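You operate a simulated robot arm through the tools that you are given. There is no shell and no other tool.

Carry out the task below with a simulated robot arm. There is one attempt and no reset: what you move stays moved.

JOB
Test both narrow boards for damp and lay each in the tray that fits.
Fine: set the blue switch to the board's wood for its test; dry is up to 22 %.

It is judged by the outcome, as a careful person would: the job done as asked, and still so three seconds after it is handed in. It fails if anything else is knocked over, pushed out of place, dropped, spilled or broken.

ROBOT AND FRAMES
A 6-joint arm with a fingered hand, fixed in place. Base frame: the origin is on the floor under the middle of its stand, x ahead of it, y to its left, z up; the work surface is at about z = 800. Units: mm, degrees, N and s.
With the tool pointing down near the work surface it reaches from about 180 to 900 mm from the base axis. Its first joint turns from -166.0 to 166.0 degrees. Payload 5 kg.
The TCP is the grasp point between the finger pads, 37 mm short of the fingertips. In the tool frame z runs along the fingers and y along their closing line. The gripper opens to 124 mm; its body begins 43 mm behind the TCP. The gripper is a hand of 3 fingers: y runs from the thumb to the fingers, the wrist lies at [-21, -125, -215] in the tool frame, and closing takes about 1.5 s.
Orientation is told as [roll, pitch, yaw] about the base's x, y, z axes, in that order, counted from this pose: with the fingers straight down and the wrist toward the robot, the tool's x, y and z point along [0, 1, 0], [1, 0, 0] and [0, 0, -1] of the base frame.

CONTROLS
- The arm moves only by the tool nudge_tool. Its argument "targets" is a list of rows, each an object of numbers (a shift or turn left out is 0, a gripper value left out holds the last): "x", "y", "z": the shift along the base's x, y, z in units of 500 mm (1.0 is 500 mm); "rx", "ry", "rz": the turn, a rotation vector about the base's x, y, z in units of 180 degrees (1.0 is 180 degrees). In form: [{"x": .., "y": .., "z": .., "rx": .., "ry": .., "rz": ..}, ...]. A call has 1 to 20 rows; each row is the pose to reach, as a shift and turn from the pose commanded when the call began. "grip" is the opening, from 0 (shut) to 1 (fully open), set as the call begins (left out, the last holds). A call with a number of a shift or a turn outside -1 to 1 is refused whole. A row lasts 0.2 s, in which the tool goes at most 50 mm and 8.6 degrees; a call with a longer step from one row to the next is refused whole, and so is a gripper value outside its range. A pose out of reach is approached as far as the arm can. The call stops where the force on the tool passes 40 N (or 10 N more than at its start, if that is more) or the arm is blocked; 0.2 s more then pass. The fingers move at their own pace (about 72 mm/s each) and stop on an object; they squeeze with about 28 N. The grip force told is the motor's: it shows also when the fingers shut on nothing. Time passes only in rows, and 0.2 s behind the last, so rows that repeat a pose let the fingers close. It gives the time, the measured TCP pose, the force on the tool (base axes), the opening and the grip force at its end, in the units of the frame above (readings bear some noise), with the torque about the TCP (base axes, N m) and any sound that the robot's microphone picked up.
- Cameras (640 x 400 px; columns grow to the right, rows downward): "scene" is fixed at [405.6, 660.7, 1539.6]; the picture's right is [-0.86, -0.51, 0.00], its down [-0.28, 0.48, -0.83] and it looks along [0.42, -0.71, -0.56] (base axes); focal length 326 px, centre (320, 200). "wrist" rides on the gripper at [72, -104, -154] in the tool frame; the picture's right is [-0.83, 0.26, -0.49], its down [-0.51, -0.72, 0.47] and it looks along [-0.23, 0.64, 0.73] (tool axes); focal length 243 px, centre (320, 200). There is no depth. A picture from a camera that has moved, and an enlarged one, comes with that camera's place and axes in the base frame and with its lens. The place of the scene camera against the robot may be out by one fixed shift of up to 25 mm in any direction.
- camera(camera): a new picture of that camera. It takes no simulated time.
- set_fingers(index, middle, thumb_bend, thumb_turn): sets how far each is bent, from 0 (flat) to 1 (curled in); at 0.3 the hand is open as for a grip, at 0.7 the pads meet at the TCP. One left out holds its place. A second passes; each finger stops where it meets its share of the squeeze, and holds until it gets a number again. A gripper value or a shape takes the hand back. It gives what a move gives, with no picture; readings hold the bend of each and the force on the fingers (four entries, about 0 where the hand has none), thumb and palm. thumb_turn goes from beside the hand (0) to across from the fingers (1), as for a grip.
- grasp_type(shape): the hand has 3 fingers and takes this shape, open, in about a second: jaw (thumb against the fingers, like two jaws); tri (thumb and two fingers); tip (a fingertip pinch); poke (one finger out to press); point (the index stretched); flat (the hand flat); cup (the hand cupped); fist (a fist). The gripper value then closes the fingers along that shape, each until it touches; the sizes above hold for jaw. It gives what a move gives, with no picture.
- close_up(camera, box): a new picture of the part [left, top, right, bottom] of that camera's present view, enlarged. It takes no simulated time.
- job_done(): hands the job in; it is judged then, once.

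Nothing tells you positions but the pictures and the camera data. Unless the task says otherwise, let go and move clear before handing in.

The tools are called after "Emit:" as a command line: name --argument value ..., lists and objects as JSON in quotes. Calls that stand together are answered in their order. nudge_tool: Moves the arm, as the interface text tells. Its arguments: {"type":"object","properties":{"targets":{"type":"array","items":{"type":"object","properties":{"x":{"type":"number"},"y":{"type":"number"},"z":{"type":"number"},"rx":{"type":"number"},"ry":{"type":"number"},"rz":{"type":"number"}}}},"grip":{"type":"number"}},"required":["targets"]} The other tools are called the same way: grasp_type (shape) gives the hand a shape; set_fingers (index, middle, thumb_bend, thumb_turn) moves the fingers one by one; camera (camera) takes a picture; close_up (camera, box) takes an enlarged picture of a part of a camera's view; job_done () hands the job in.

At the start:

```text
clock: 0.0
eef_pos: [661.7, -341.9, 1062.9]
ee_rot: [-0.1, 0.0, 0.0]
ft_force: [-0.6, -0.6, 0.6]
moment: [0.01, 0.0, 0.01]
grip_width: 123.9
finger_force: 0.1
shape: jaw
bend: [0.3, 0.3, 0.3, 0.98]
finger forces: [0.1, 0.0, 0.1, 0.0, 0.0, 0.1]
```

scene: 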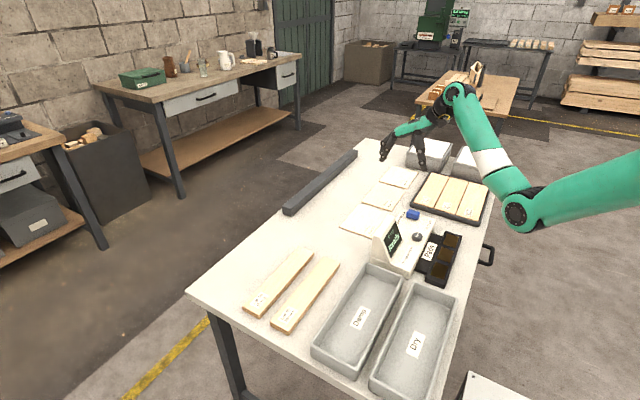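
wrist: 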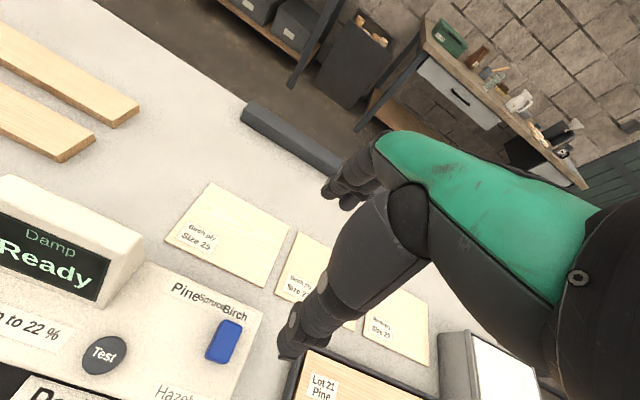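

I see a bench with two narrow boards at the near-left, a damp meter with a blue switch in the middle, and two trays marked Damp and Dry. I'll enlarge the pictures to read labels before moving.

Emit:
close_up --camera "scene" --box '[220, 230, 380, 340]'

Emit:
close_up --camera "scene" --box '[360, 190, 500, 290]'

Emit:
close_up --camera "scene" --box '[300, 260, 480, 400]'

Emit:
close_up --camera "wrist" --box '[0, 160, 280, 400]'

Emit:
close_up --camera "scene" --box '[330, 130, 500, 230]'

```text
3.64 times, centred on (300, 285) of scene
camera zoom: at [405.6, 660.7, 1539.6], right [-0.86, -0.51, 0.0], down [-0.28, 0.48, -0.83], along [0.42, -0.71, -0.56], focal length 1186 px, centre (393, -109)
```

zoom: 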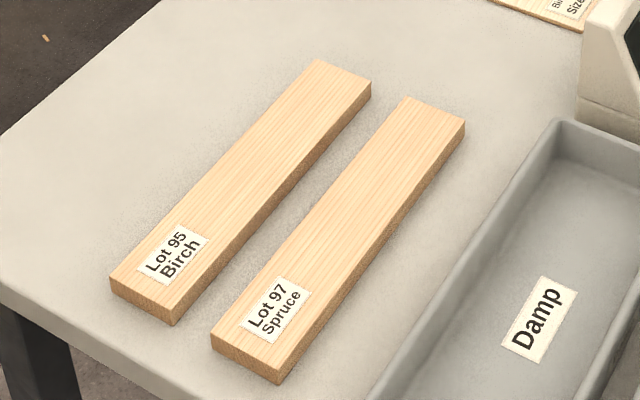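

```text
4.00 times, centred on (430, 240) of scene
camera zoom: at [405.6, 660.7, 1539.6], right [-0.86, -0.51, 0.0], down [-0.28, 0.48, -0.83], along [0.42, -0.71, -0.56], focal length 1304 px, centre (-120, 40)
```

zoom: 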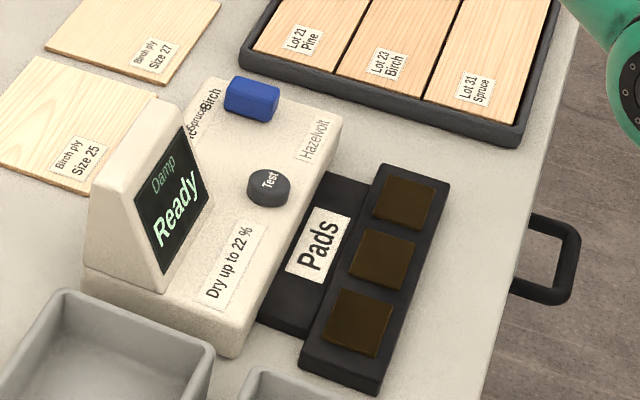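

```text
2.86 times, centred on (390, 330) of scene
camera zoom: at [405.6, 660.7, 1539.6], right [-0.86, -0.51, 0.0], down [-0.28, 0.48, -0.83], along [0.42, -0.71, -0.56], focal length 932 px, centre (120, -171)
```

zoom: 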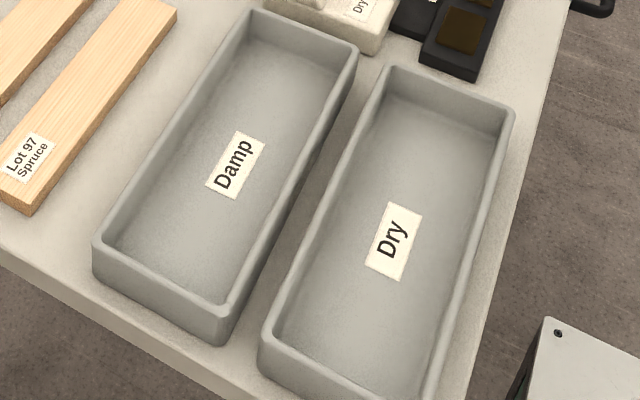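

```text
1.67 times, centred on (140, 280) of wrist
camera zoom: at [556.6, -268.2, 1215.5], right [0.26, -0.83, 0.49], down [-0.72, -0.51, -0.47], along [0.64, -0.23, -0.73], focal length 404 px, centre (620, 67)
```

zoom: 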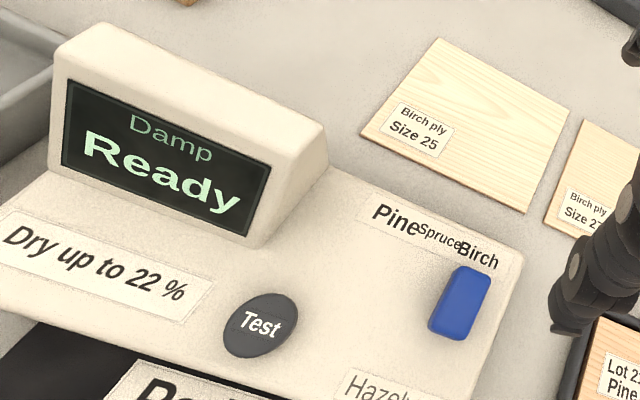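

```text
3.76 times, centred on (415, 180) of scene
camera zoom: at [405.6, 660.7, 1539.6], right [-0.86, -0.51, 0.0], down [-0.28, 0.48, -0.83], along [0.42, -0.71, -0.56], focal length 1228 px, centre (-38, 275)
```

zoom: 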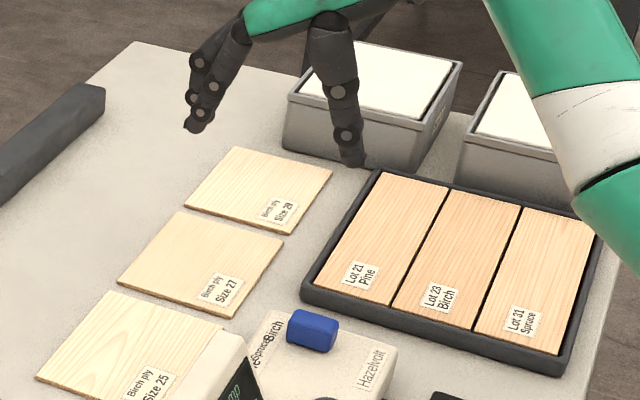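

Lot 95 Birch and Lot 97 Spruce are the two narrow boards (about x 840 and 747), the meter is near (560, -260) with its switch on Birch, and the three-pad strip is near x 446. I'll raise the hand and bring the wrist camera back over the meter to measure everything better.

Emit:
nudge_tool --targets '[{"x": -0.0604, "y": 0.048, "z": 0.022}, {"x": -0.1208, "y": 0.096, "z": 0.0435}, {"x": -0.181, "y": 0.144, "z": 0.065}, {"x": -0.2415, "y": 0.192, "z": 0.087}, {"x": -0.302, "y": 0.24, "z": 0.109}, {"x": -0.362, "y": 0.288, "z": 0.13}, {"x": -0.4226, "y": 0.336, "z": 0.152}, {"x": -0.483, "y": 0.384, "z": 0.174}]'

Emit:
camera --camera "wrist"

Emit:
camera --camera "scene"

```text
clock: 1.8
eef_pos: [448.2, -158.7, 1084.6]
ee_rot: [-0.1, -0.5, -0.1]
ft_force: [-0.3, 0.8, -0.5]
moment: [-0.01, -0.03, 0.01]
grip_width: 123.7
finger_force: 0.0
shape: jaw
bend: [0.3, 0.3, 0.3, 0.98]
finger forces: [0.0, 0.0, 0.1, 0.1, 0.0, 0.1]
out of reach, approached as far as the arm can: row 5, 6, 7, 8
```

```text
taken
camera wrist: at [343.2, -84.4, 1236.2], right [0.26, -0.83, 0.5], down [-0.72, -0.51, -0.48], along [0.65, -0.23, -0.73], focal length 243 px, centre (320, 200)
```

wrist: 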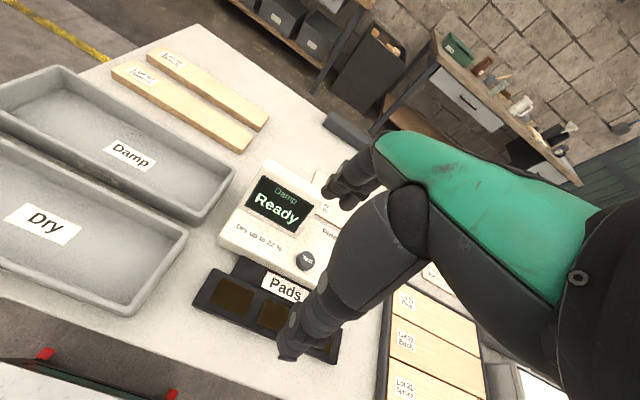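

```text
taken
```

scene: 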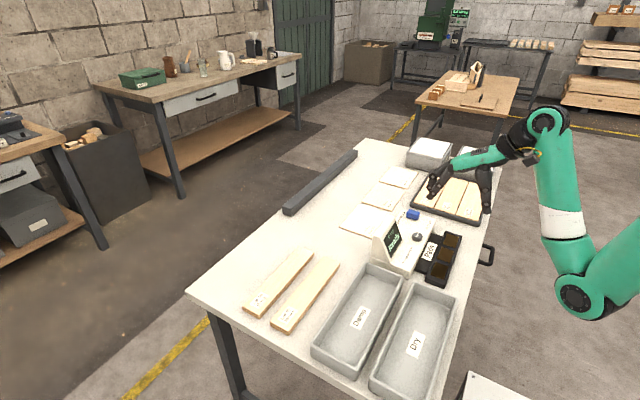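

The scene camera appears offset by about 25 mm in y against the wrist camera, so I'll take enlarged wrist views to fix the positions of the pads, meter, trays and boards.

Emit:
close_up --camera "wrist" --box '[180, 150, 360, 370]'

Emit:
close_up --camera "wrist" --box '[0, 20, 290, 200]'

Emit:
close_up --camera "wrist" --box '[0, 130, 260, 330]'

Emit:
close_up --camera "scene" --box '[360, 190, 500, 290]'

```text
1.82 times, centred on (270, 260) of wrist
camera zoom: at [343.2, -84.4, 1236.2], right [0.26, -0.83, 0.5], down [-0.72, -0.51, -0.48], along [0.65, -0.23, -0.73], focal length 441 px, centre (411, 91)
```

zoom: 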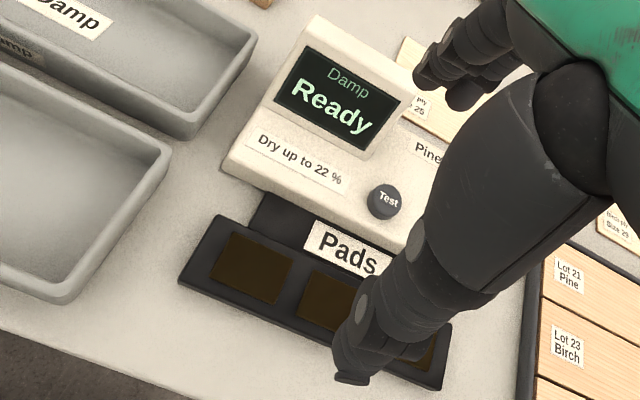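

```text
2.21 times, centred on (145, 110) of wrist
camera zoom: at [343.2, -84.4, 1236.2], right [0.26, -0.83, 0.5], down [-0.72, -0.51, -0.48], along [0.65, -0.23, -0.73], focal length 535 px, centre (706, 399)
```

zoom: 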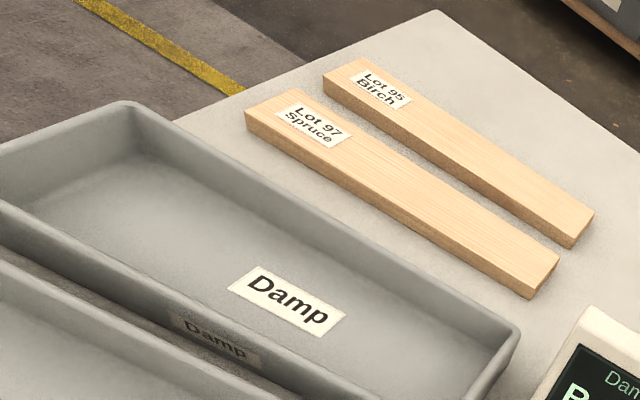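

```text
2.00 times, centred on (130, 230) of wrist
camera zoom: at [343.2, -84.4, 1236.2], right [0.26, -0.83, 0.5], down [-0.72, -0.51, -0.48], along [0.65, -0.23, -0.73], focal length 485 px, centre (700, 140)
```

zoom: 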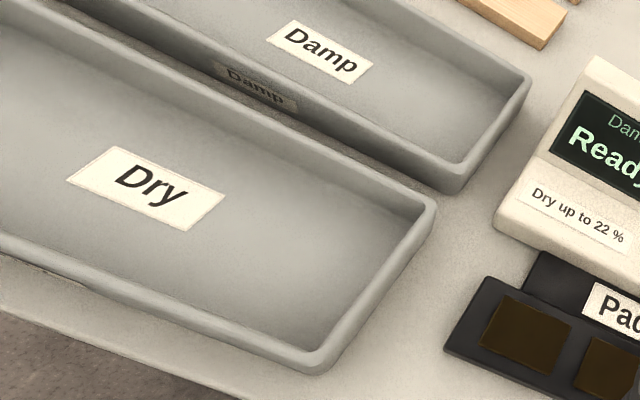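

```text
4.00 times, centred on (430, 240) of scene
camera zoom: at [405.6, 660.7, 1539.6], right [-0.86, -0.51, 0.0], down [-0.28, 0.48, -0.83], along [0.42, -0.71, -0.56], focal length 1304 px, centre (-120, 40)
```

zoom: 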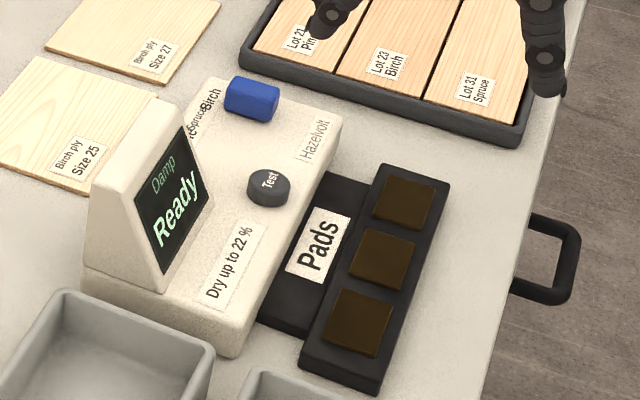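

Estimates now: Birch centre about (840, 130), Spruce (746, 131), boards about 272 x 58 x 20; pads strip centre (446, -214) with pad tops near z 818; Test button (544, -221, 850); knob at (592, -329), on Birch. The switch already matches the Birch board, so I'll start with that one and move over toward it.

Emit:
nudge_tool --targets '[{"x": 0.066, "y": 0.049, "z": 0}, {"x": 0.132, "y": 0.098, "z": 0}, {"x": 0.198, "y": 0.147, "z": 0}, {"x": 0.264, "y": 0.196, "z": -0.02}, {"x": 0.33, "y": 0.245, "z": -0.04}, {"x": 0.396, "y": 0.294, "z": -0.06}, {"x": 0.462, "y": 0.343, "z": -0.08}, {"x": 0.528, "y": 0.392, "z": -0.09}, {"x": 0.6, "y": 0.44, "z": -0.1}]'

Emit:
camera --camera "wrist"

Emit:
camera --camera "scene"

```text
clock: 3.8
eef_pos: [749.7, 64.1, 1033.8]
ee_rot: [-0.1, 0.0, 0.0]
ft_force: [0.4, 0.0, -0.7]
moment: [0.0, -0.02, 0.03]
grip_width: 123.8
finger_force: 0.1
shape: jaw
bend: [0.3, 0.3, 0.3, 0.98]
finger forces: [0.1, 0.0, 0.1, 0.0, 0.0, 0.1]
```

```text
taken
camera wrist: at [645.2, 137.3, 1186.7], right [0.26, -0.83, 0.49], down [-0.72, -0.51, -0.47], along [0.64, -0.23, -0.73], focal length 243 px, centre (320, 200)
```

wrist: 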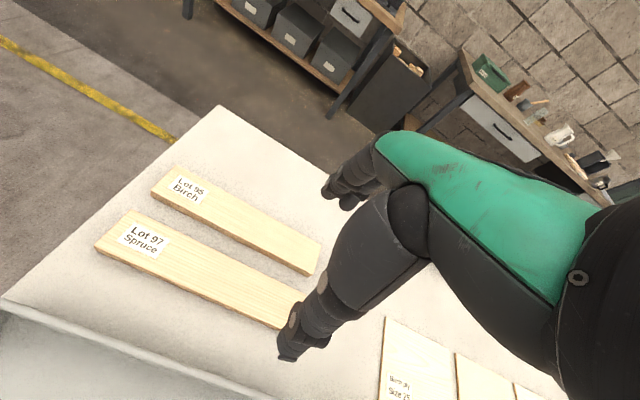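

```text
taken
```

scene: 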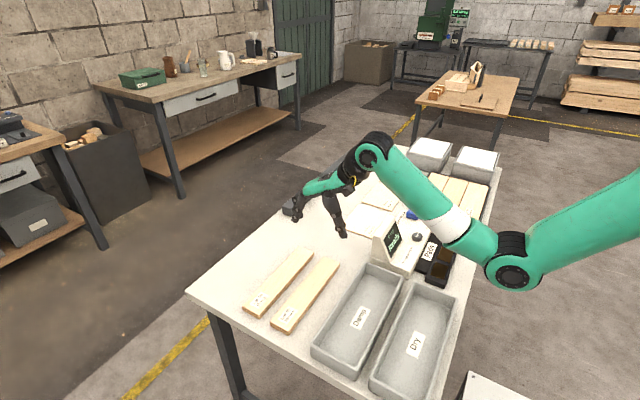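

The measured pose is now (750, 64, 1034). I'll enlarge the boards here to get precise grasp positions.

Emit:
close_up --camera "wrist" --box '[90, 140, 340, 340]'

Emit:
close_up --camera "scene" --box '[270, 170, 380, 260]'

```text
2.00 times, centred on (215, 240) of wrist
camera zoom: at [645.2, 137.3, 1186.7], right [0.26, -0.83, 0.49], down [-0.72, -0.51, -0.47], along [0.64, -0.23, -0.73], focal length 485 px, centre (530, 120)
```

zoom: 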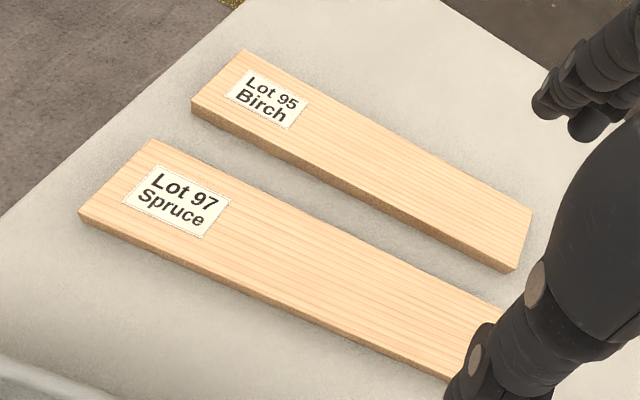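

```text
4.44 times, centred on (325, 215) of scene
camera zoom: at [405.6, 660.7, 1539.6], right [-0.86, -0.51, 0.0], down [-0.28, 0.48, -0.83], along [0.42, -0.71, -0.56], focal length 1449 px, centre (298, 133)
```

zoom: 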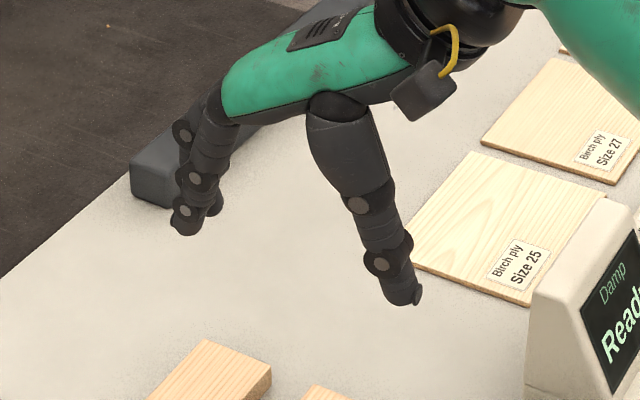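

The Birch board is centred at about (843, 130), lying along y. I'll go above it and check how the fingertips sit when partly closed, before lowering.

Emit:
nudge_tool --targets '[{"x": 0.0465, "y": 0.033, "z": -0.052}, {"x": 0.093, "y": 0.066, "z": -0.104}, {"x": 0.14, "y": 0.099, "z": -0.156}, {"x": 0.186, "y": 0.132, "z": -0.208}, {"x": 0.186, "y": 0.132, "z": -0.208}]'

Emit:
close_up --camera "scene" --box '[210, 180, 370, 320]'

Emit:
camera --camera "wrist"

```text
clock: 5.0
eef_pos: [837.8, 130.7, 925.9]
ee_rot: [0.0, 0.0, 0.0]
ft_force: [-0.2, 0.1, 0.2]
moment: [-0.01, -0.01, -0.02]
grip_width: 123.8
finger_force: 0.1
shape: jaw
bend: [0.3, 0.3, 0.3, 0.98]
finger forces: [0.1, 0.0, 0.0, 0.0, 0.1, 0.1]
```

```text
2.86 times, centred on (290, 250) of scene
camera zoom: at [405.6, 660.7, 1539.6], right [-0.86, -0.51, 0.0], down [-0.28, 0.48, -0.83], along [0.42, -0.71, -0.56], focal length 932 px, centre (406, 57)
```

zoom: 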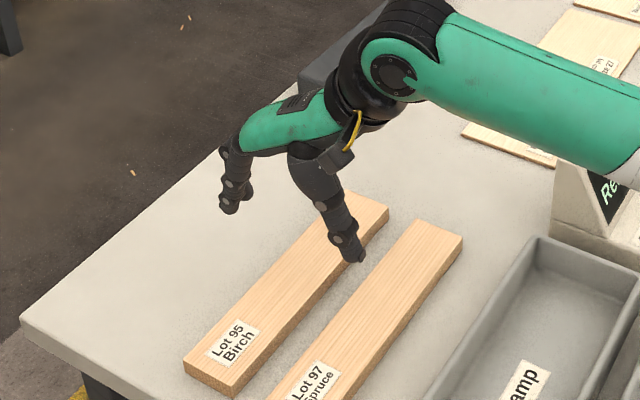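

```text
taken
camera wrist: at [734.3, 204.2, 1078.7], right [0.26, -0.83, 0.49], down [-0.72, -0.51, -0.47], along [0.64, -0.23, -0.73], focal length 243 px, centre (320, 200)
```

wrist: 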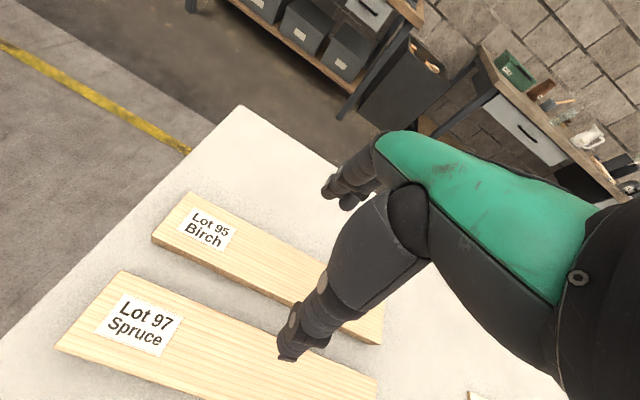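

The gap between the boards is only about 40 mm, so the thumb must come down in it with the hand partly closed. I'll close to about 77 mm up here and compare the fingertips.

Emit:
nudge_tool --targets '[{"x": 0.01}, {"x": 0.01}, {"x": 0.01}, {"x": 0.01}, {"x": 0.01}]' --grip 0.62

Emit:
close_up --camera "scene" --box '[250, 200, 350, 290]'

Emit:
camera --camera "wrist"

```text
clock: 6.2
eef_pos: [845.9, 128.7, 926.4]
ee_rot: [0.0, 0.0, 0.1]
ft_force: [-0.9, -0.5, 0.0]
moment: [0.02, 0.04, 0.0]
grip_width: 77.4
finger_force: 0.0
shape: jaw
bend: [0.73, 0.4, 0.63, 1.0]
finger forces: [0.0, 0.0, 0.1, 0.0, 0.1, 0.1]
```

```text
4.44 times, centred on (300, 245) of scene
camera zoom: at [405.6, 660.7, 1539.6], right [-0.86, -0.51, 0.0], down [-0.28, 0.48, -0.83], along [0.42, -0.71, -0.56], focal length 1449 px, centre (409, 0)
```

zoom: 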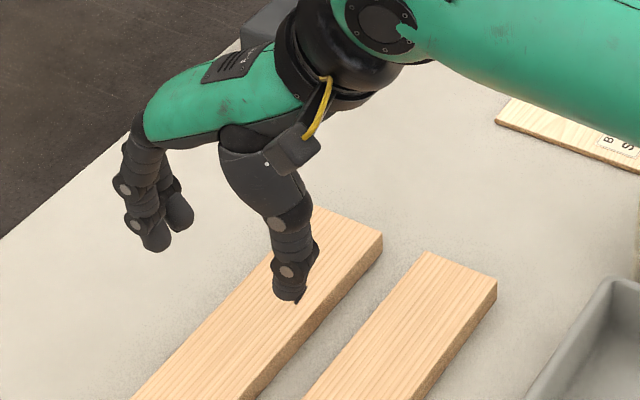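

```text
taken
camera wrist: at [740.6, 202.4, 1079.4], right [0.26, -0.83, 0.49], down [-0.72, -0.51, -0.47], along [0.64, -0.23, -0.73], focal length 243 px, centre (320, 200)
```

wrist: 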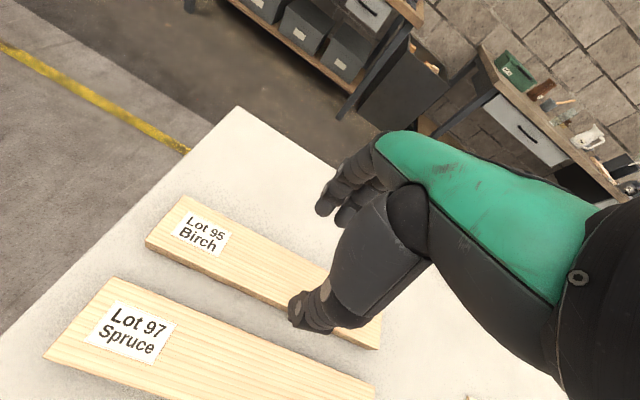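

The readings show unequal finger bends (0.73 and 0.40), so I'll wait a moment and look again before trusting this grip.

Emit:
nudge_tool --targets '[{"x": 0}, {"x": 0}, {"x": 0}]'

Emit:
close_up --camera "wrist" --box '[270, 130, 430, 350]'

Emit:
close_up --camera "scene" --box '[255, 215, 335, 275]'

```text
clock: 7.0
eef_pos: [846.2, 127.6, 926.4]
ee_rot: [0.0, 0.0, 0.0]
ft_force: [-0.1, 0.7, 0.5]
moment: [-0.02, -0.01, -0.01]
grip_width: 77.6
finger_force: 0.0
shape: jaw
bend: [0.73, 0.4, 0.63, 1.0]
finger forces: [0.1, 0.0, 0.1, 0.0, 0.0, 0.1]
```

```text
1.82 times, centred on (350, 240) of wrist
camera zoom: at [740.6, 202.4, 1079.4], right [0.26, -0.83, 0.49], down [-0.72, -0.51, -0.47], along [0.64, -0.23, -0.73], focal length 441 px, centre (266, 127)
```

zoom: 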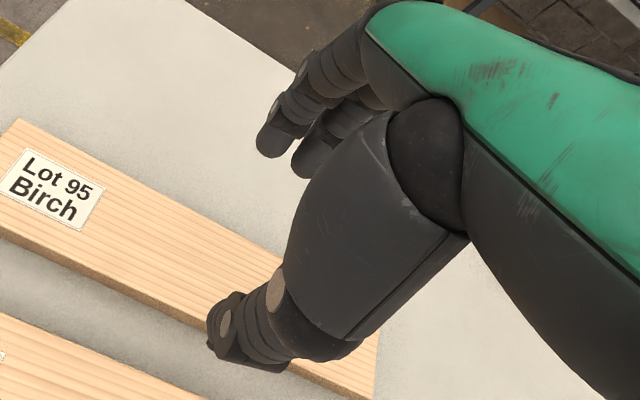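

```text
6.67 times, centred on (295, 245) of scene
camera zoom: at [405.6, 660.7, 1539.6], right [-0.86, -0.51, 0.0], down [-0.28, 0.48, -0.83], along [0.42, -0.71, -0.56], focal length 2174 px, centre (487, -100)
```

zoom: 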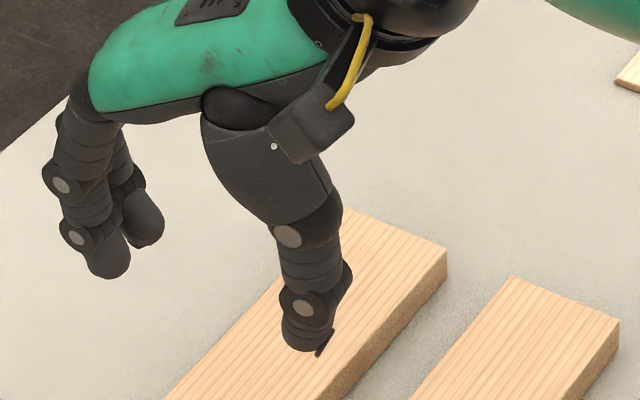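

The jaw closing bends one finger much more than the other, which would grip the board unevenly. I'll set the fingers one by one to equal bends instead and look.

Emit:
set_fingers --index 0.45 --middle 0.45 --thumb_bend 0.45 --thumb_turn 1.0

Emit:
close_up --camera "wrist" --box '[270, 130, 430, 350]'

Emit:
close_up --camera "scene" --box '[255, 215, 335, 275]'

```text
clock: 8.0
eef_pos: [843.5, 129.2, 927.4]
ee_rot: [0.0, 0.0, 0.1]
ft_force: [-0.2, -0.7, 0.9]
moment: [-0.04, 0.01, 0.02]
grip_width: 82.4
finger_force: 0.1
shape: fingers
bend: [0.45, 0.45, 0.45, 0.99]
finger forces: [0.1, 0.1, 0.2, 0.0, 0.0, 0.0]
```

```text
1.82 times, centred on (350, 240) of wrist
camera zoom: at [740.6, 202.4, 1079.4], right [0.26, -0.83, 0.49], down [-0.72, -0.51, -0.47], along [0.64, -0.23, -0.73], focal length 441 px, centre (266, 127)
```

zoom: 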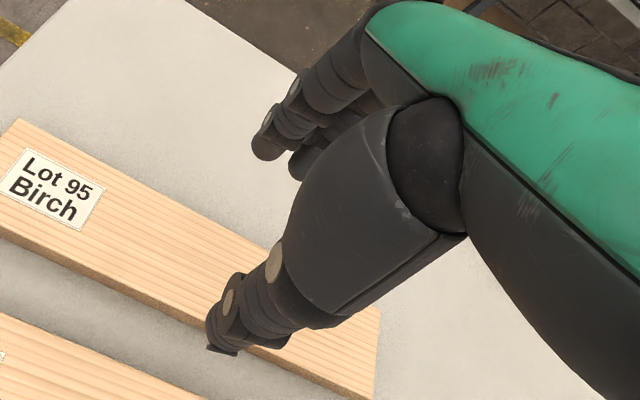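

```text
6.67 times, centred on (295, 245) of scene
camera zoom: at [405.6, 660.7, 1539.6], right [-0.86, -0.51, 0.0], down [-0.28, 0.48, -0.83], along [0.42, -0.71, -0.56], focal length 2174 px, centre (487, -100)
```

zoom: 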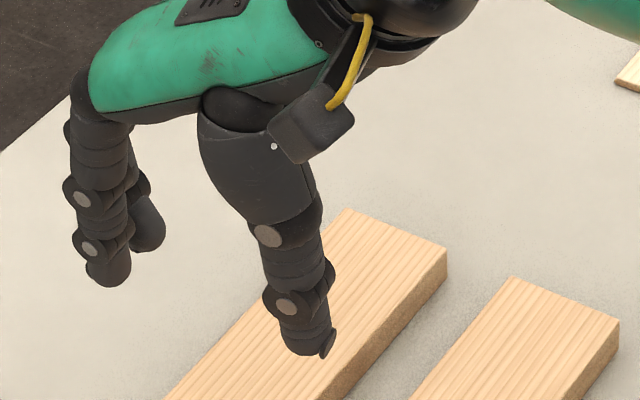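

With equal bends the two fingers line up and the thumb tip sits at about x 791, z 882, nearly over the gap. I'll shift slightly to +x and come down most of the way, then check the thumb's clearance.

Emit:
nudge_tool --targets '[{"x": 0.008, "z": -0.04}, {"x": 0.008, "z": -0.08}, {"x": 0.008, "z": -0.11}, {"x": 0.008, "z": -0.13}, {"x": 0.008, "z": -0.13}]'

Emit:
close_up --camera "wrist" --box '[240, 130, 440, 380]'

Emit:
close_up --camera "scene" --box '[245, 225, 345, 300]'

```text
clock: 9.2
eef_pos: [851.2, 128.7, 863.4]
ee_rot: [0.0, -0.1, 0.0]
ft_force: [0.2, -0.2, 0.3]
moment: [-0.03, 0.01, 0.01]
grip_width: 82.6
finger_force: 0.0
shape: fingers
bend: [0.45, 0.45, 0.45, 0.99]
finger forces: [0.0, 0.0, 0.0, 0.1, 0.1, 0.1]
```

```text
1.60 times, centred on (340, 255) of wrist
camera zoom: at [745.9, 202.6, 1016.5], right [0.26, -0.83, 0.49], down [-0.72, -0.51, -0.47], along [0.64, -0.23, -0.73], focal length 388 px, centre (288, 112)
```

zoom: 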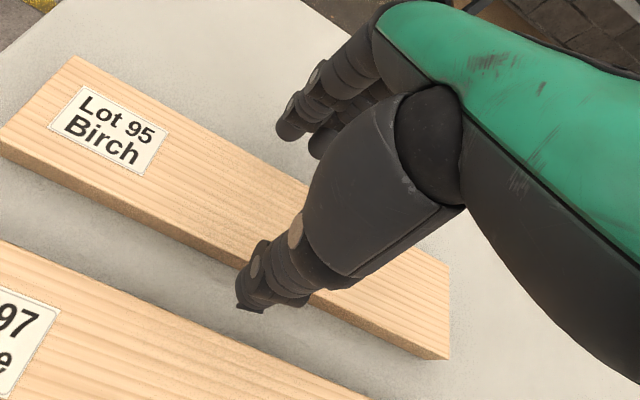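

```text
5.33 times, centred on (295, 262) of scene
camera zoom: at [405.6, 660.7, 1539.6], right [-0.86, -0.51, 0.0], down [-0.28, 0.48, -0.83], along [0.42, -0.71, -0.56], focal length 1739 px, centre (453, -133)
```

zoom: 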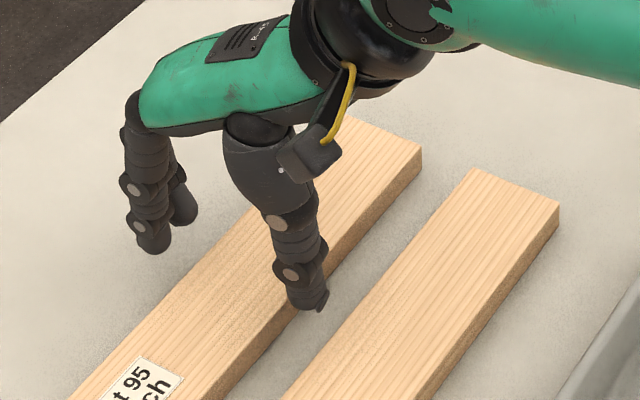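

The thumb tip is in the gap at about x 795, around z 820. I'll lower in small steps.

Emit:
nudge_tool --targets '[{"z": -0.01}, {"z": -0.02}, {"z": -0.028}, {"z": -0.028}]'

Emit:
close_up --camera "wrist" --box '[240, 130, 440, 380]'

Emit:
close_up --camera "scene" --box '[245, 225, 345, 300]'

```text
clock: 10.2
eef_pos: [850.5, 128.2, 848.2]
ee_rot: [0.1, 0.0, -0.1]
ft_force: [0.8, -0.4, -0.9]
moment: [-0.02, -0.01, -0.01]
grip_width: 82.4
finger_force: 0.1
shape: fingers
bend: [0.45, 0.45, 0.45, 0.99]
finger forces: [0.0, 0.0, 0.0, 0.0, 0.0, 0.1]
```

```text
1.60 times, centred on (340, 255) of wrist
camera zoom: at [746.9, 202.4, 1002.1], right [0.26, -0.83, 0.49], down [-0.72, -0.51, -0.47], along [0.64, -0.23, -0.73], focal length 388 px, centre (288, 112)
```

zoom: 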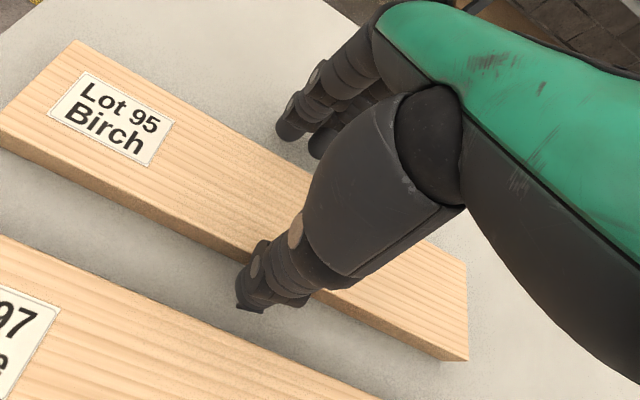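

```text
5.33 times, centred on (295, 262) of scene
camera zoom: at [405.6, 660.7, 1539.6], right [-0.86, -0.51, 0.0], down [-0.28, 0.48, -0.83], along [0.42, -0.71, -0.56], focal length 1739 px, centre (453, -133)
```

zoom: 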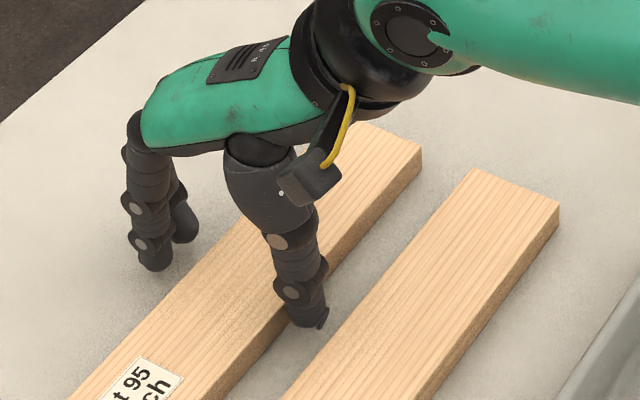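

Still no contact. I'll lower about 5 mm more, then close all fingers evenly on the board.

Emit:
nudge_tool --targets '[{"z": -0.004}, {"z": -0.008}, {"z": -0.01}, {"z": -0.01}]'

Emit:
set_fingers --index 0.53 --middle 0.53 --thumb_bend 0.53 --thumb_turn 1.0

Emit:
close_up --camera "wrist" --box '[240, 130, 440, 380]'

Emit:
close_up --camera "scene" --box '[245, 225, 345, 300]'

```text
clock: 11.2
eef_pos: [850.9, 128.9, 844.9]
ee_rot: [0.0, 0.0, 0.0]
ft_force: [0.4, 0.6, -0.3]
moment: [-0.04, 0.01, 0.02]
grip_width: 82.3
finger_force: 0.1
shape: fingers
bend: [0.45, 0.45, 0.45, 0.99]
finger forces: [0.0, 0.0, 0.0, 0.0, 0.0, 0.0]
```

```text
clock: 12.2
eef_pos: [852.4, 129.4, 844.9]
ee_rot: [0.0, 0.1, 0.0]
ft_force: [0.5, 0.3, -0.1]
moment: [0.0, 0.0, -0.01]
grip_width: 63.4
finger_force: 2.2
shape: fingers
bend: [0.52, 0.52, 0.51, 1.0]
finger forces: [1.3, 1.1, 0.0, 0.0, 2.4, 0.0]
```

```text
1.60 times, centred on (340, 255) of wrist
camera zoom: at [747.7, 202.9, 998.3], right [0.26, -0.83, 0.49], down [-0.72, -0.51, -0.47], along [0.64, -0.23, -0.73], focal length 388 px, centre (288, 112)
```

zoom: 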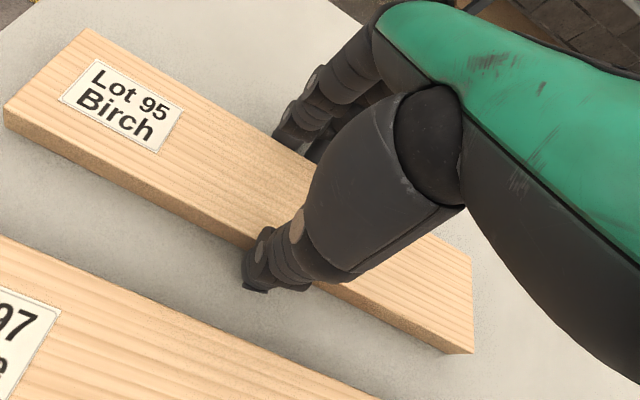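

```text
5.33 times, centred on (295, 262) of scene
camera zoom: at [405.6, 660.7, 1539.6], right [-0.86, -0.51, 0.0], down [-0.28, 0.48, -0.83], along [0.42, -0.71, -0.56], focal length 1739 px, centre (453, -133)
```

zoom: 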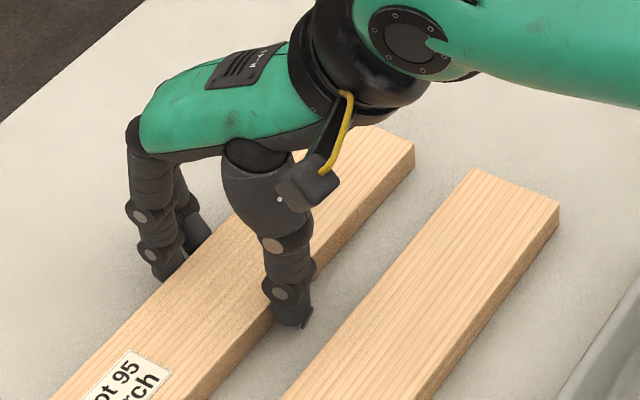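

All three touch the board now (1.3, 1.1 and 2.4 N). I'll squeeze fully.

Emit:
set_fingers --index 0.75 --middle 0.75 --thumb_bend 0.75 --thumb_turn 1.0

Emit:
nudge_tool --targets '[{"z": 0.005}, {"z": 0.015}, {"z": 0.025}, {"z": 0.03}, {"z": 0.03}]'

Emit:
close_up --camera "wrist" --box '[240, 130, 440, 380]'

Emit:
close_up --camera "scene" --box '[215, 215, 355, 335]'

```text
clock: 13.2
eef_pos: [852.5, 129.2, 845.6]
ee_rot: [0.0, 0.0, 0.0]
ft_force: [0.2, 0.2, 0.6]
moment: [0.03, 0.0, -0.01]
grip_width: 60.5
finger_force: 23.9
shape: fingers
bend: [0.58, 0.59, 0.51, 1.0]
finger forces: [12.2, 11.5, 0.1, 0.0, 23.6, 0.0]
```

```text
clock: 14.4
eef_pos: [852.8, 128.1, 859.6]
ee_rot: [0.1, 0.0, 0.1]
ft_force: [-0.4, 0.3, -0.7]
moment: [0.02, -0.04, 0.03]
grip_width: 60.4
finger_force: 23.4
shape: fingers
bend: [0.58, 0.59, 0.51, 1.0]
finger forces: [11.9, 11.7, 0.0, 0.1, 23.8, 0.0]
```

```text
1.60 times, centred on (340, 255) of wrist
camera zoom: at [747.8, 202.3, 1012.9], right [0.26, -0.83, 0.49], down [-0.72, -0.51, -0.47], along [0.64, -0.23, -0.73], focal length 388 px, centre (288, 112)
```

zoom: 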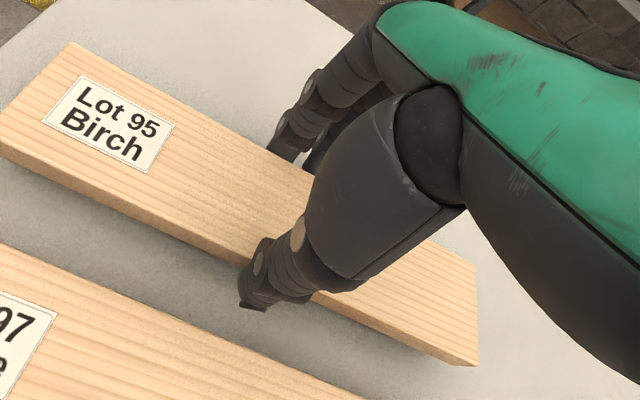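

```text
3.33 times, centred on (285, 275) of scene
camera zoom: at [405.6, 660.7, 1539.6], right [-0.86, -0.51, 0.0], down [-0.28, 0.48, -0.83], along [0.42, -0.71, -0.56], focal length 1087 px, centre (437, -50)
```

zoom: 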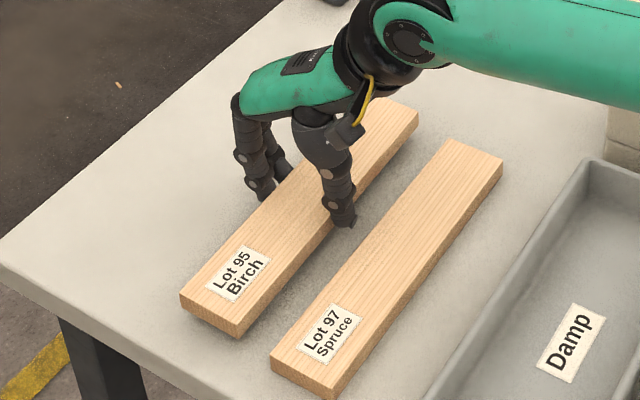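

The board is lifted and level, with about 23 N of grip. I'll raise it to a safe height over the meter tower and check how it sits in the hand.

Emit:
nudge_tool --targets '[{"z": 0.08}, {"z": 0.16}, {"z": 0.24}, {"z": 0.32}, {"z": 0.34}, {"z": 0.34}]'

Emit:
camera --camera "wrist"

Emit:
close_up --camera "scene" --box '[180, 150, 380, 300]'

```text
clock: 15.8
eef_pos: [852.0, 127.5, 1030.2]
ee_rot: [0.0, 0.1, 0.0]
ft_force: [-0.2, 0.4, -1.1]
moment: [0.01, 0.0, -0.04]
grip_width: 60.4
finger_force: 23.1
shape: fingers
bend: [0.58, 0.59, 0.51, 1.0]
finger forces: [11.8, 11.7, 0.0, 0.0, 23.7, 0.0]
```

```text
taken
camera wrist: at [747.8, 202.2, 1182.6], right [0.26, -0.83, 0.49], down [-0.72, -0.51, -0.47], along [0.64, -0.23, -0.73], focal length 243 px, centre (320, 200)
```

wrist: 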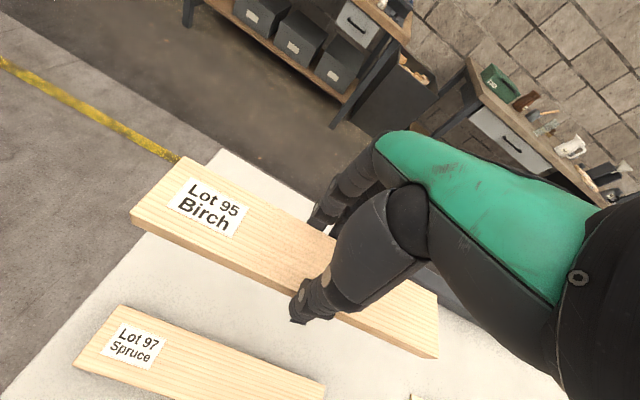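

```text
2.67 times, centred on (280, 225) of scene
camera zoom: at [405.6, 660.7, 1539.6], right [-0.86, -0.51, 0.0], down [-0.28, 0.48, -0.83], along [0.42, -0.71, -0.56], focal length 870 px, centre (427, 133)
```

zoom: 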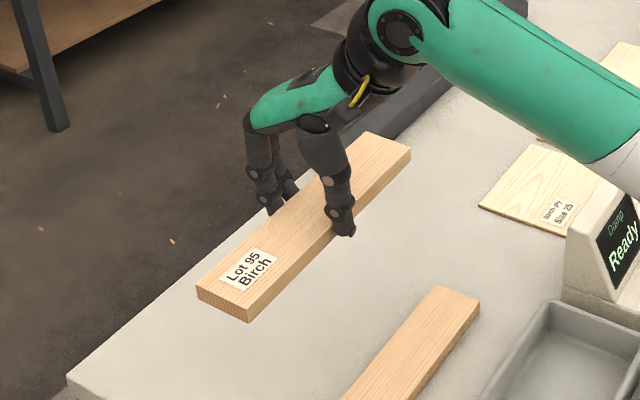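

The board sits in the hand with its centre about (-8, -2) mm from the TCP and a yaw of about 1–2 degrees. Next I'll carry it at this height to above the pads.

Emit:
nudge_tool --targets '[{"x": -0.066, "y": -0.0567}, {"x": -0.132, "y": -0.1133}, {"x": -0.198, "y": -0.17}, {"x": -0.265, "y": -0.2267}, {"x": -0.331, "y": -0.2833}, {"x": -0.397, "y": -0.34}, {"x": -0.463, "y": -0.3967}, {"x": -0.529, "y": -0.4533}, {"x": -0.5955, "y": -0.51}, {"x": -0.662, "y": -0.5667}, {"x": -0.728, "y": -0.6233}, {"x": -0.794, "y": -0.68}, {"x": -0.794, "y": -0.68}]'

Emit:
camera --camera "wrist"

Emit:
close_up --camera "scene" --box '[340, 150, 520, 290]'

```text
clock: 18.6
eef_pos: [453.2, -210.7, 1029.9]
ee_rot: [0.0, 0.0, 0.0]
ft_force: [-0.1, -0.3, -1.2]
moment: [-0.01, 0.0, 0.0]
grip_width: 60.1
finger_force: 23.7
shape: fingers
bend: [0.58, 0.59, 0.51, 1.0]
finger forces: [11.6, 11.6, 0.0, 0.0, 23.4, 0.0]
```

```text
taken
camera wrist: at [349.9, -137.1, 1182.5], right [0.26, -0.83, 0.49], down [-0.72, -0.51, -0.47], along [0.64, -0.23, -0.73], focal length 243 px, centre (320, 200)
```

wrist: 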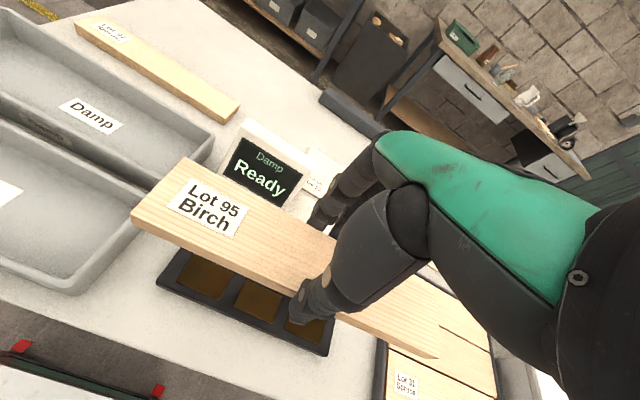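

```text
2.86 times, centred on (430, 220) of scene
camera zoom: at [405.6, 660.7, 1539.6], right [-0.86, -0.51, 0.0], down [-0.28, 0.48, -0.83], along [0.42, -0.71, -0.56], focal length 932 px, centre (6, 143)
```

zoom: 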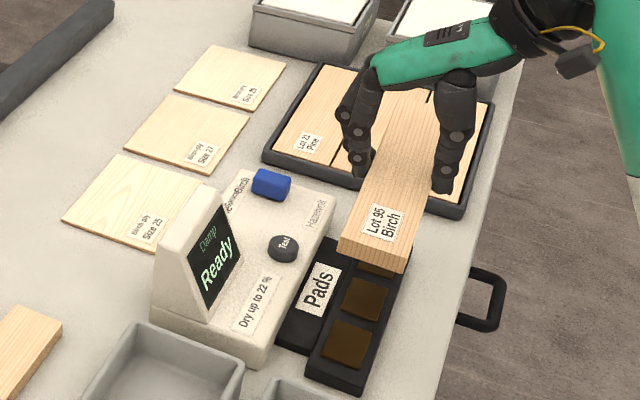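

The board is above the pads. I'll enlarge the wrist view to fix the strip's position more precisely before lowering.

Emit:
close_up --camera "wrist" --box '[120, 150, 360, 370]'

```text
1.82 times, centred on (240, 260) of wrist
camera zoom: at [349.9, -137.1, 1182.5], right [0.26, -0.83, 0.49], down [-0.72, -0.51, -0.47], along [0.64, -0.23, -0.73], focal length 441 px, centre (466, 91)
```

zoom: 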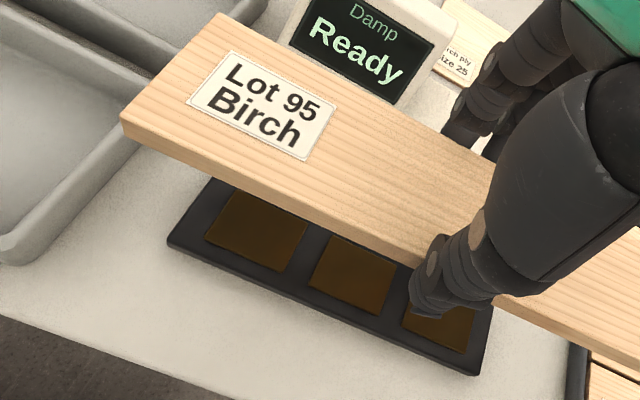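

The strip spans about x 418–473, y -345 to -88 (centre about (446, -217)), and the meter front is at about x 515, so the fingers clear it. I'll lower to just above the pads and check.

Emit:
nudge_tool --targets '[{"x": -0.002, "y": -0.004, "z": -0.07}, {"x": -0.004, "y": -0.008, "z": -0.14}, {"x": -0.004, "y": -0.01, "z": -0.21}, {"x": -0.004, "y": -0.01, "z": -0.27}, {"x": -0.004, "y": -0.01, "z": -0.3}, {"x": -0.004, "y": -0.01, "z": -0.3}]'

Emit:
camera --camera "wrist"

Emit:
close_up --camera "scene" --box '[340, 170, 500, 290]'

```text
clock: 20.0
eef_pos: [451.4, -216.4, 879.0]
ee_rot: [0.1, 0.0, 0.1]
ft_force: [0.9, -0.5, -2.1]
moment: [-0.04, -0.02, 0.04]
grip_width: 60.1
finger_force: 23.5
shape: fingers
bend: [0.58, 0.59, 0.51, 1.0]
finger forces: [11.6, 11.7, 0.0, 0.0, 23.4, 0.0]
```

```text
taken
camera wrist: at [348.2, -142.6, 1031.5], right [0.26, -0.83, 0.49], down [-0.72, -0.51, -0.47], along [0.64, -0.23, -0.73], focal length 243 px, centre (320, 200)
```

wrist: 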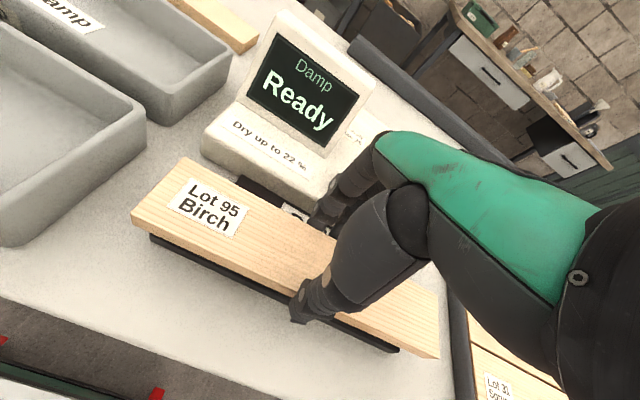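

```text
3.33 times, centred on (420, 230) of scene
camera zoom: at [405.6, 660.7, 1539.6], right [-0.86, -0.51, 0.0], down [-0.28, 0.48, -0.83], along [0.42, -0.71, -0.56], focal length 1087 px, centre (-13, 100)
```

zoom: 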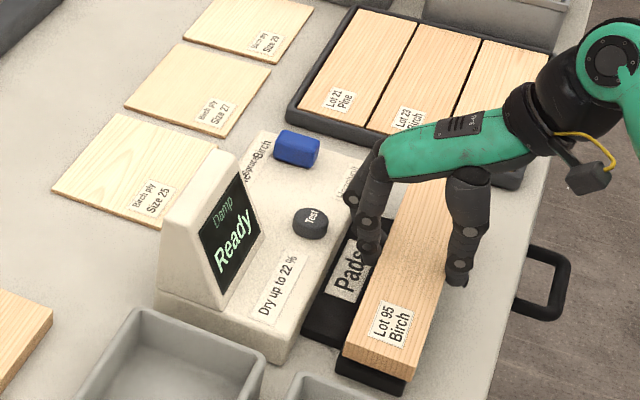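

The board hovers in line over the strip. I'll lower it slowly onto the pads and watch the force.

Emit:
nudge_tool --targets '[{"z": -0.01}, {"z": -0.018}, {"z": -0.024}, {"z": -0.028}, {"z": -0.028}]'

Emit:
close_up --camera "scene" --box '[340, 170, 500, 290]'

Emit:
close_up --camera "wrist" --box '[120, 140, 440, 360]'

```text
clock: 21.2
eef_pos: [454.1, -215.5, 865.2]
ee_rot: [0.0, -0.2, 0.0]
ft_force: [-0.2, 2.0, 11.1]
moment: [0.07, 0.31, -0.01]
grip_width: 60.1
finger_force: 23.7
shape: fingers
bend: [0.58, 0.59, 0.51, 1.0]
finger forces: [12.3, 11.6, 0.0, 0.0, 22.8, 0.0]
```

```text
3.33 times, centred on (420, 230) of scene
camera zoom: at [405.6, 660.7, 1539.6], right [-0.86, -0.51, 0.0], down [-0.28, 0.48, -0.83], along [0.42, -0.71, -0.56], focal length 1087 px, centre (-13, 100)
```

zoom: 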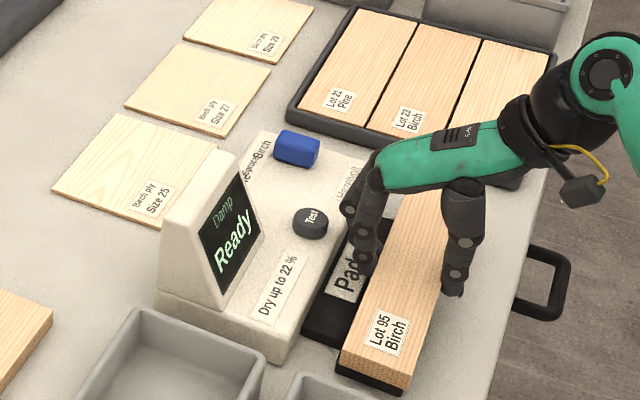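

```text
1.82 times, centred on (280, 250) of wrist
camera zoom: at [348.9, -141.6, 1018.9], right [0.26, -0.83, 0.49], down [-0.72, -0.51, -0.47], along [0.64, -0.23, -0.73], focal length 441 px, centre (393, 109)
```

zoom: 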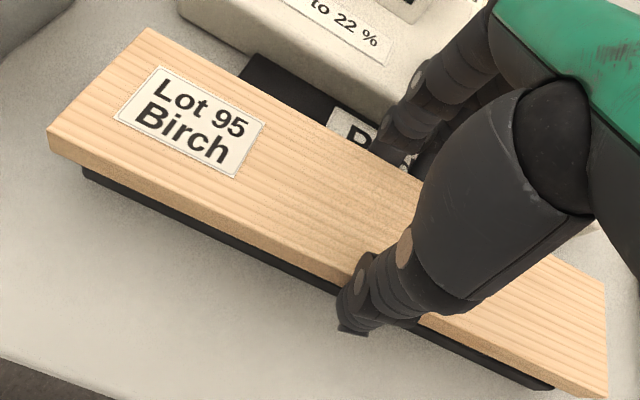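

The board has met the pads (11 N upward). I'll ease up 1 mm and open the fingers only a little so they stay clear of the meter.

Emit:
nudge_tool --targets '[{"z": 0.002}, {"z": 0.002}]'

Emit:
set_fingers --index 0.49 --middle 0.49 --thumb_bend 0.45 --thumb_turn 1.0

Emit:
close_up --camera "scene" --box '[380, 190, 480, 265]'

Emit:
close_up --camera "wrist" --box '[120, 140, 440, 360]'

```text
clock: 21.8
eef_pos: [451.4, -215.8, 866.3]
ee_rot: [0.1, 0.0, -0.1]
ft_force: [1.8, -0.1, 1.8]
moment: [0.07, 0.01, -0.01]
grip_width: 60.0
finger_force: 23.0
shape: fingers
bend: [0.58, 0.59, 0.51, 1.0]
finger forces: [12.5, 11.6, 0.0, 0.0, 22.6, 0.0]
```

```text
clock: 22.8
eef_pos: [452.2, -215.6, 867.4]
ee_rot: [0.0, 0.0, 0.1]
ft_force: [0.7, -0.3, 1.0]
moment: [-0.02, 0.0, -0.01]
grip_width: 76.7
finger_force: 0.3
shape: fingers
bend: [0.49, 0.49, 0.45, 0.99]
finger forces: [0.0, 0.0, 0.0, 0.1, 0.2, 0.0]
```

```text
5.33 times, centred on (430, 228) of scene
camera zoom: at [405.6, 660.7, 1539.6], right [-0.86, -0.51, 0.0], down [-0.28, 0.48, -0.83], along [0.42, -0.71, -0.56], focal length 1739 px, centre (-267, 53)
```

zoom: 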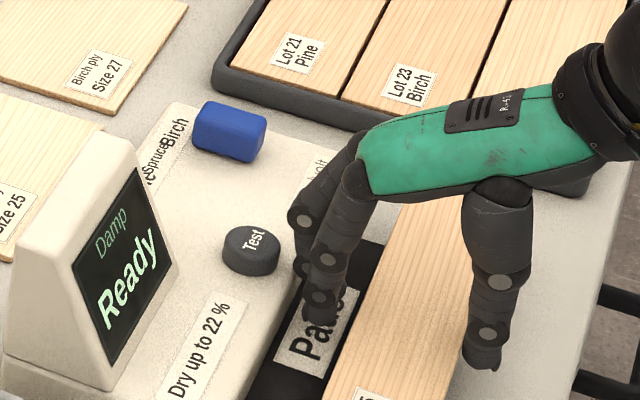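

```text
1.82 times, centred on (280, 250) of wrist
camera zoom: at [348.3, -142.0, 1020.0], right [0.26, -0.83, 0.49], down [-0.72, -0.51, -0.47], along [0.64, -0.23, -0.73], focal length 441 px, centre (393, 109)
```

zoom: 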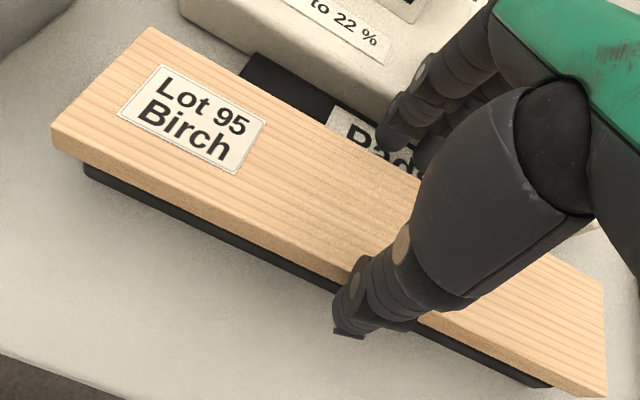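

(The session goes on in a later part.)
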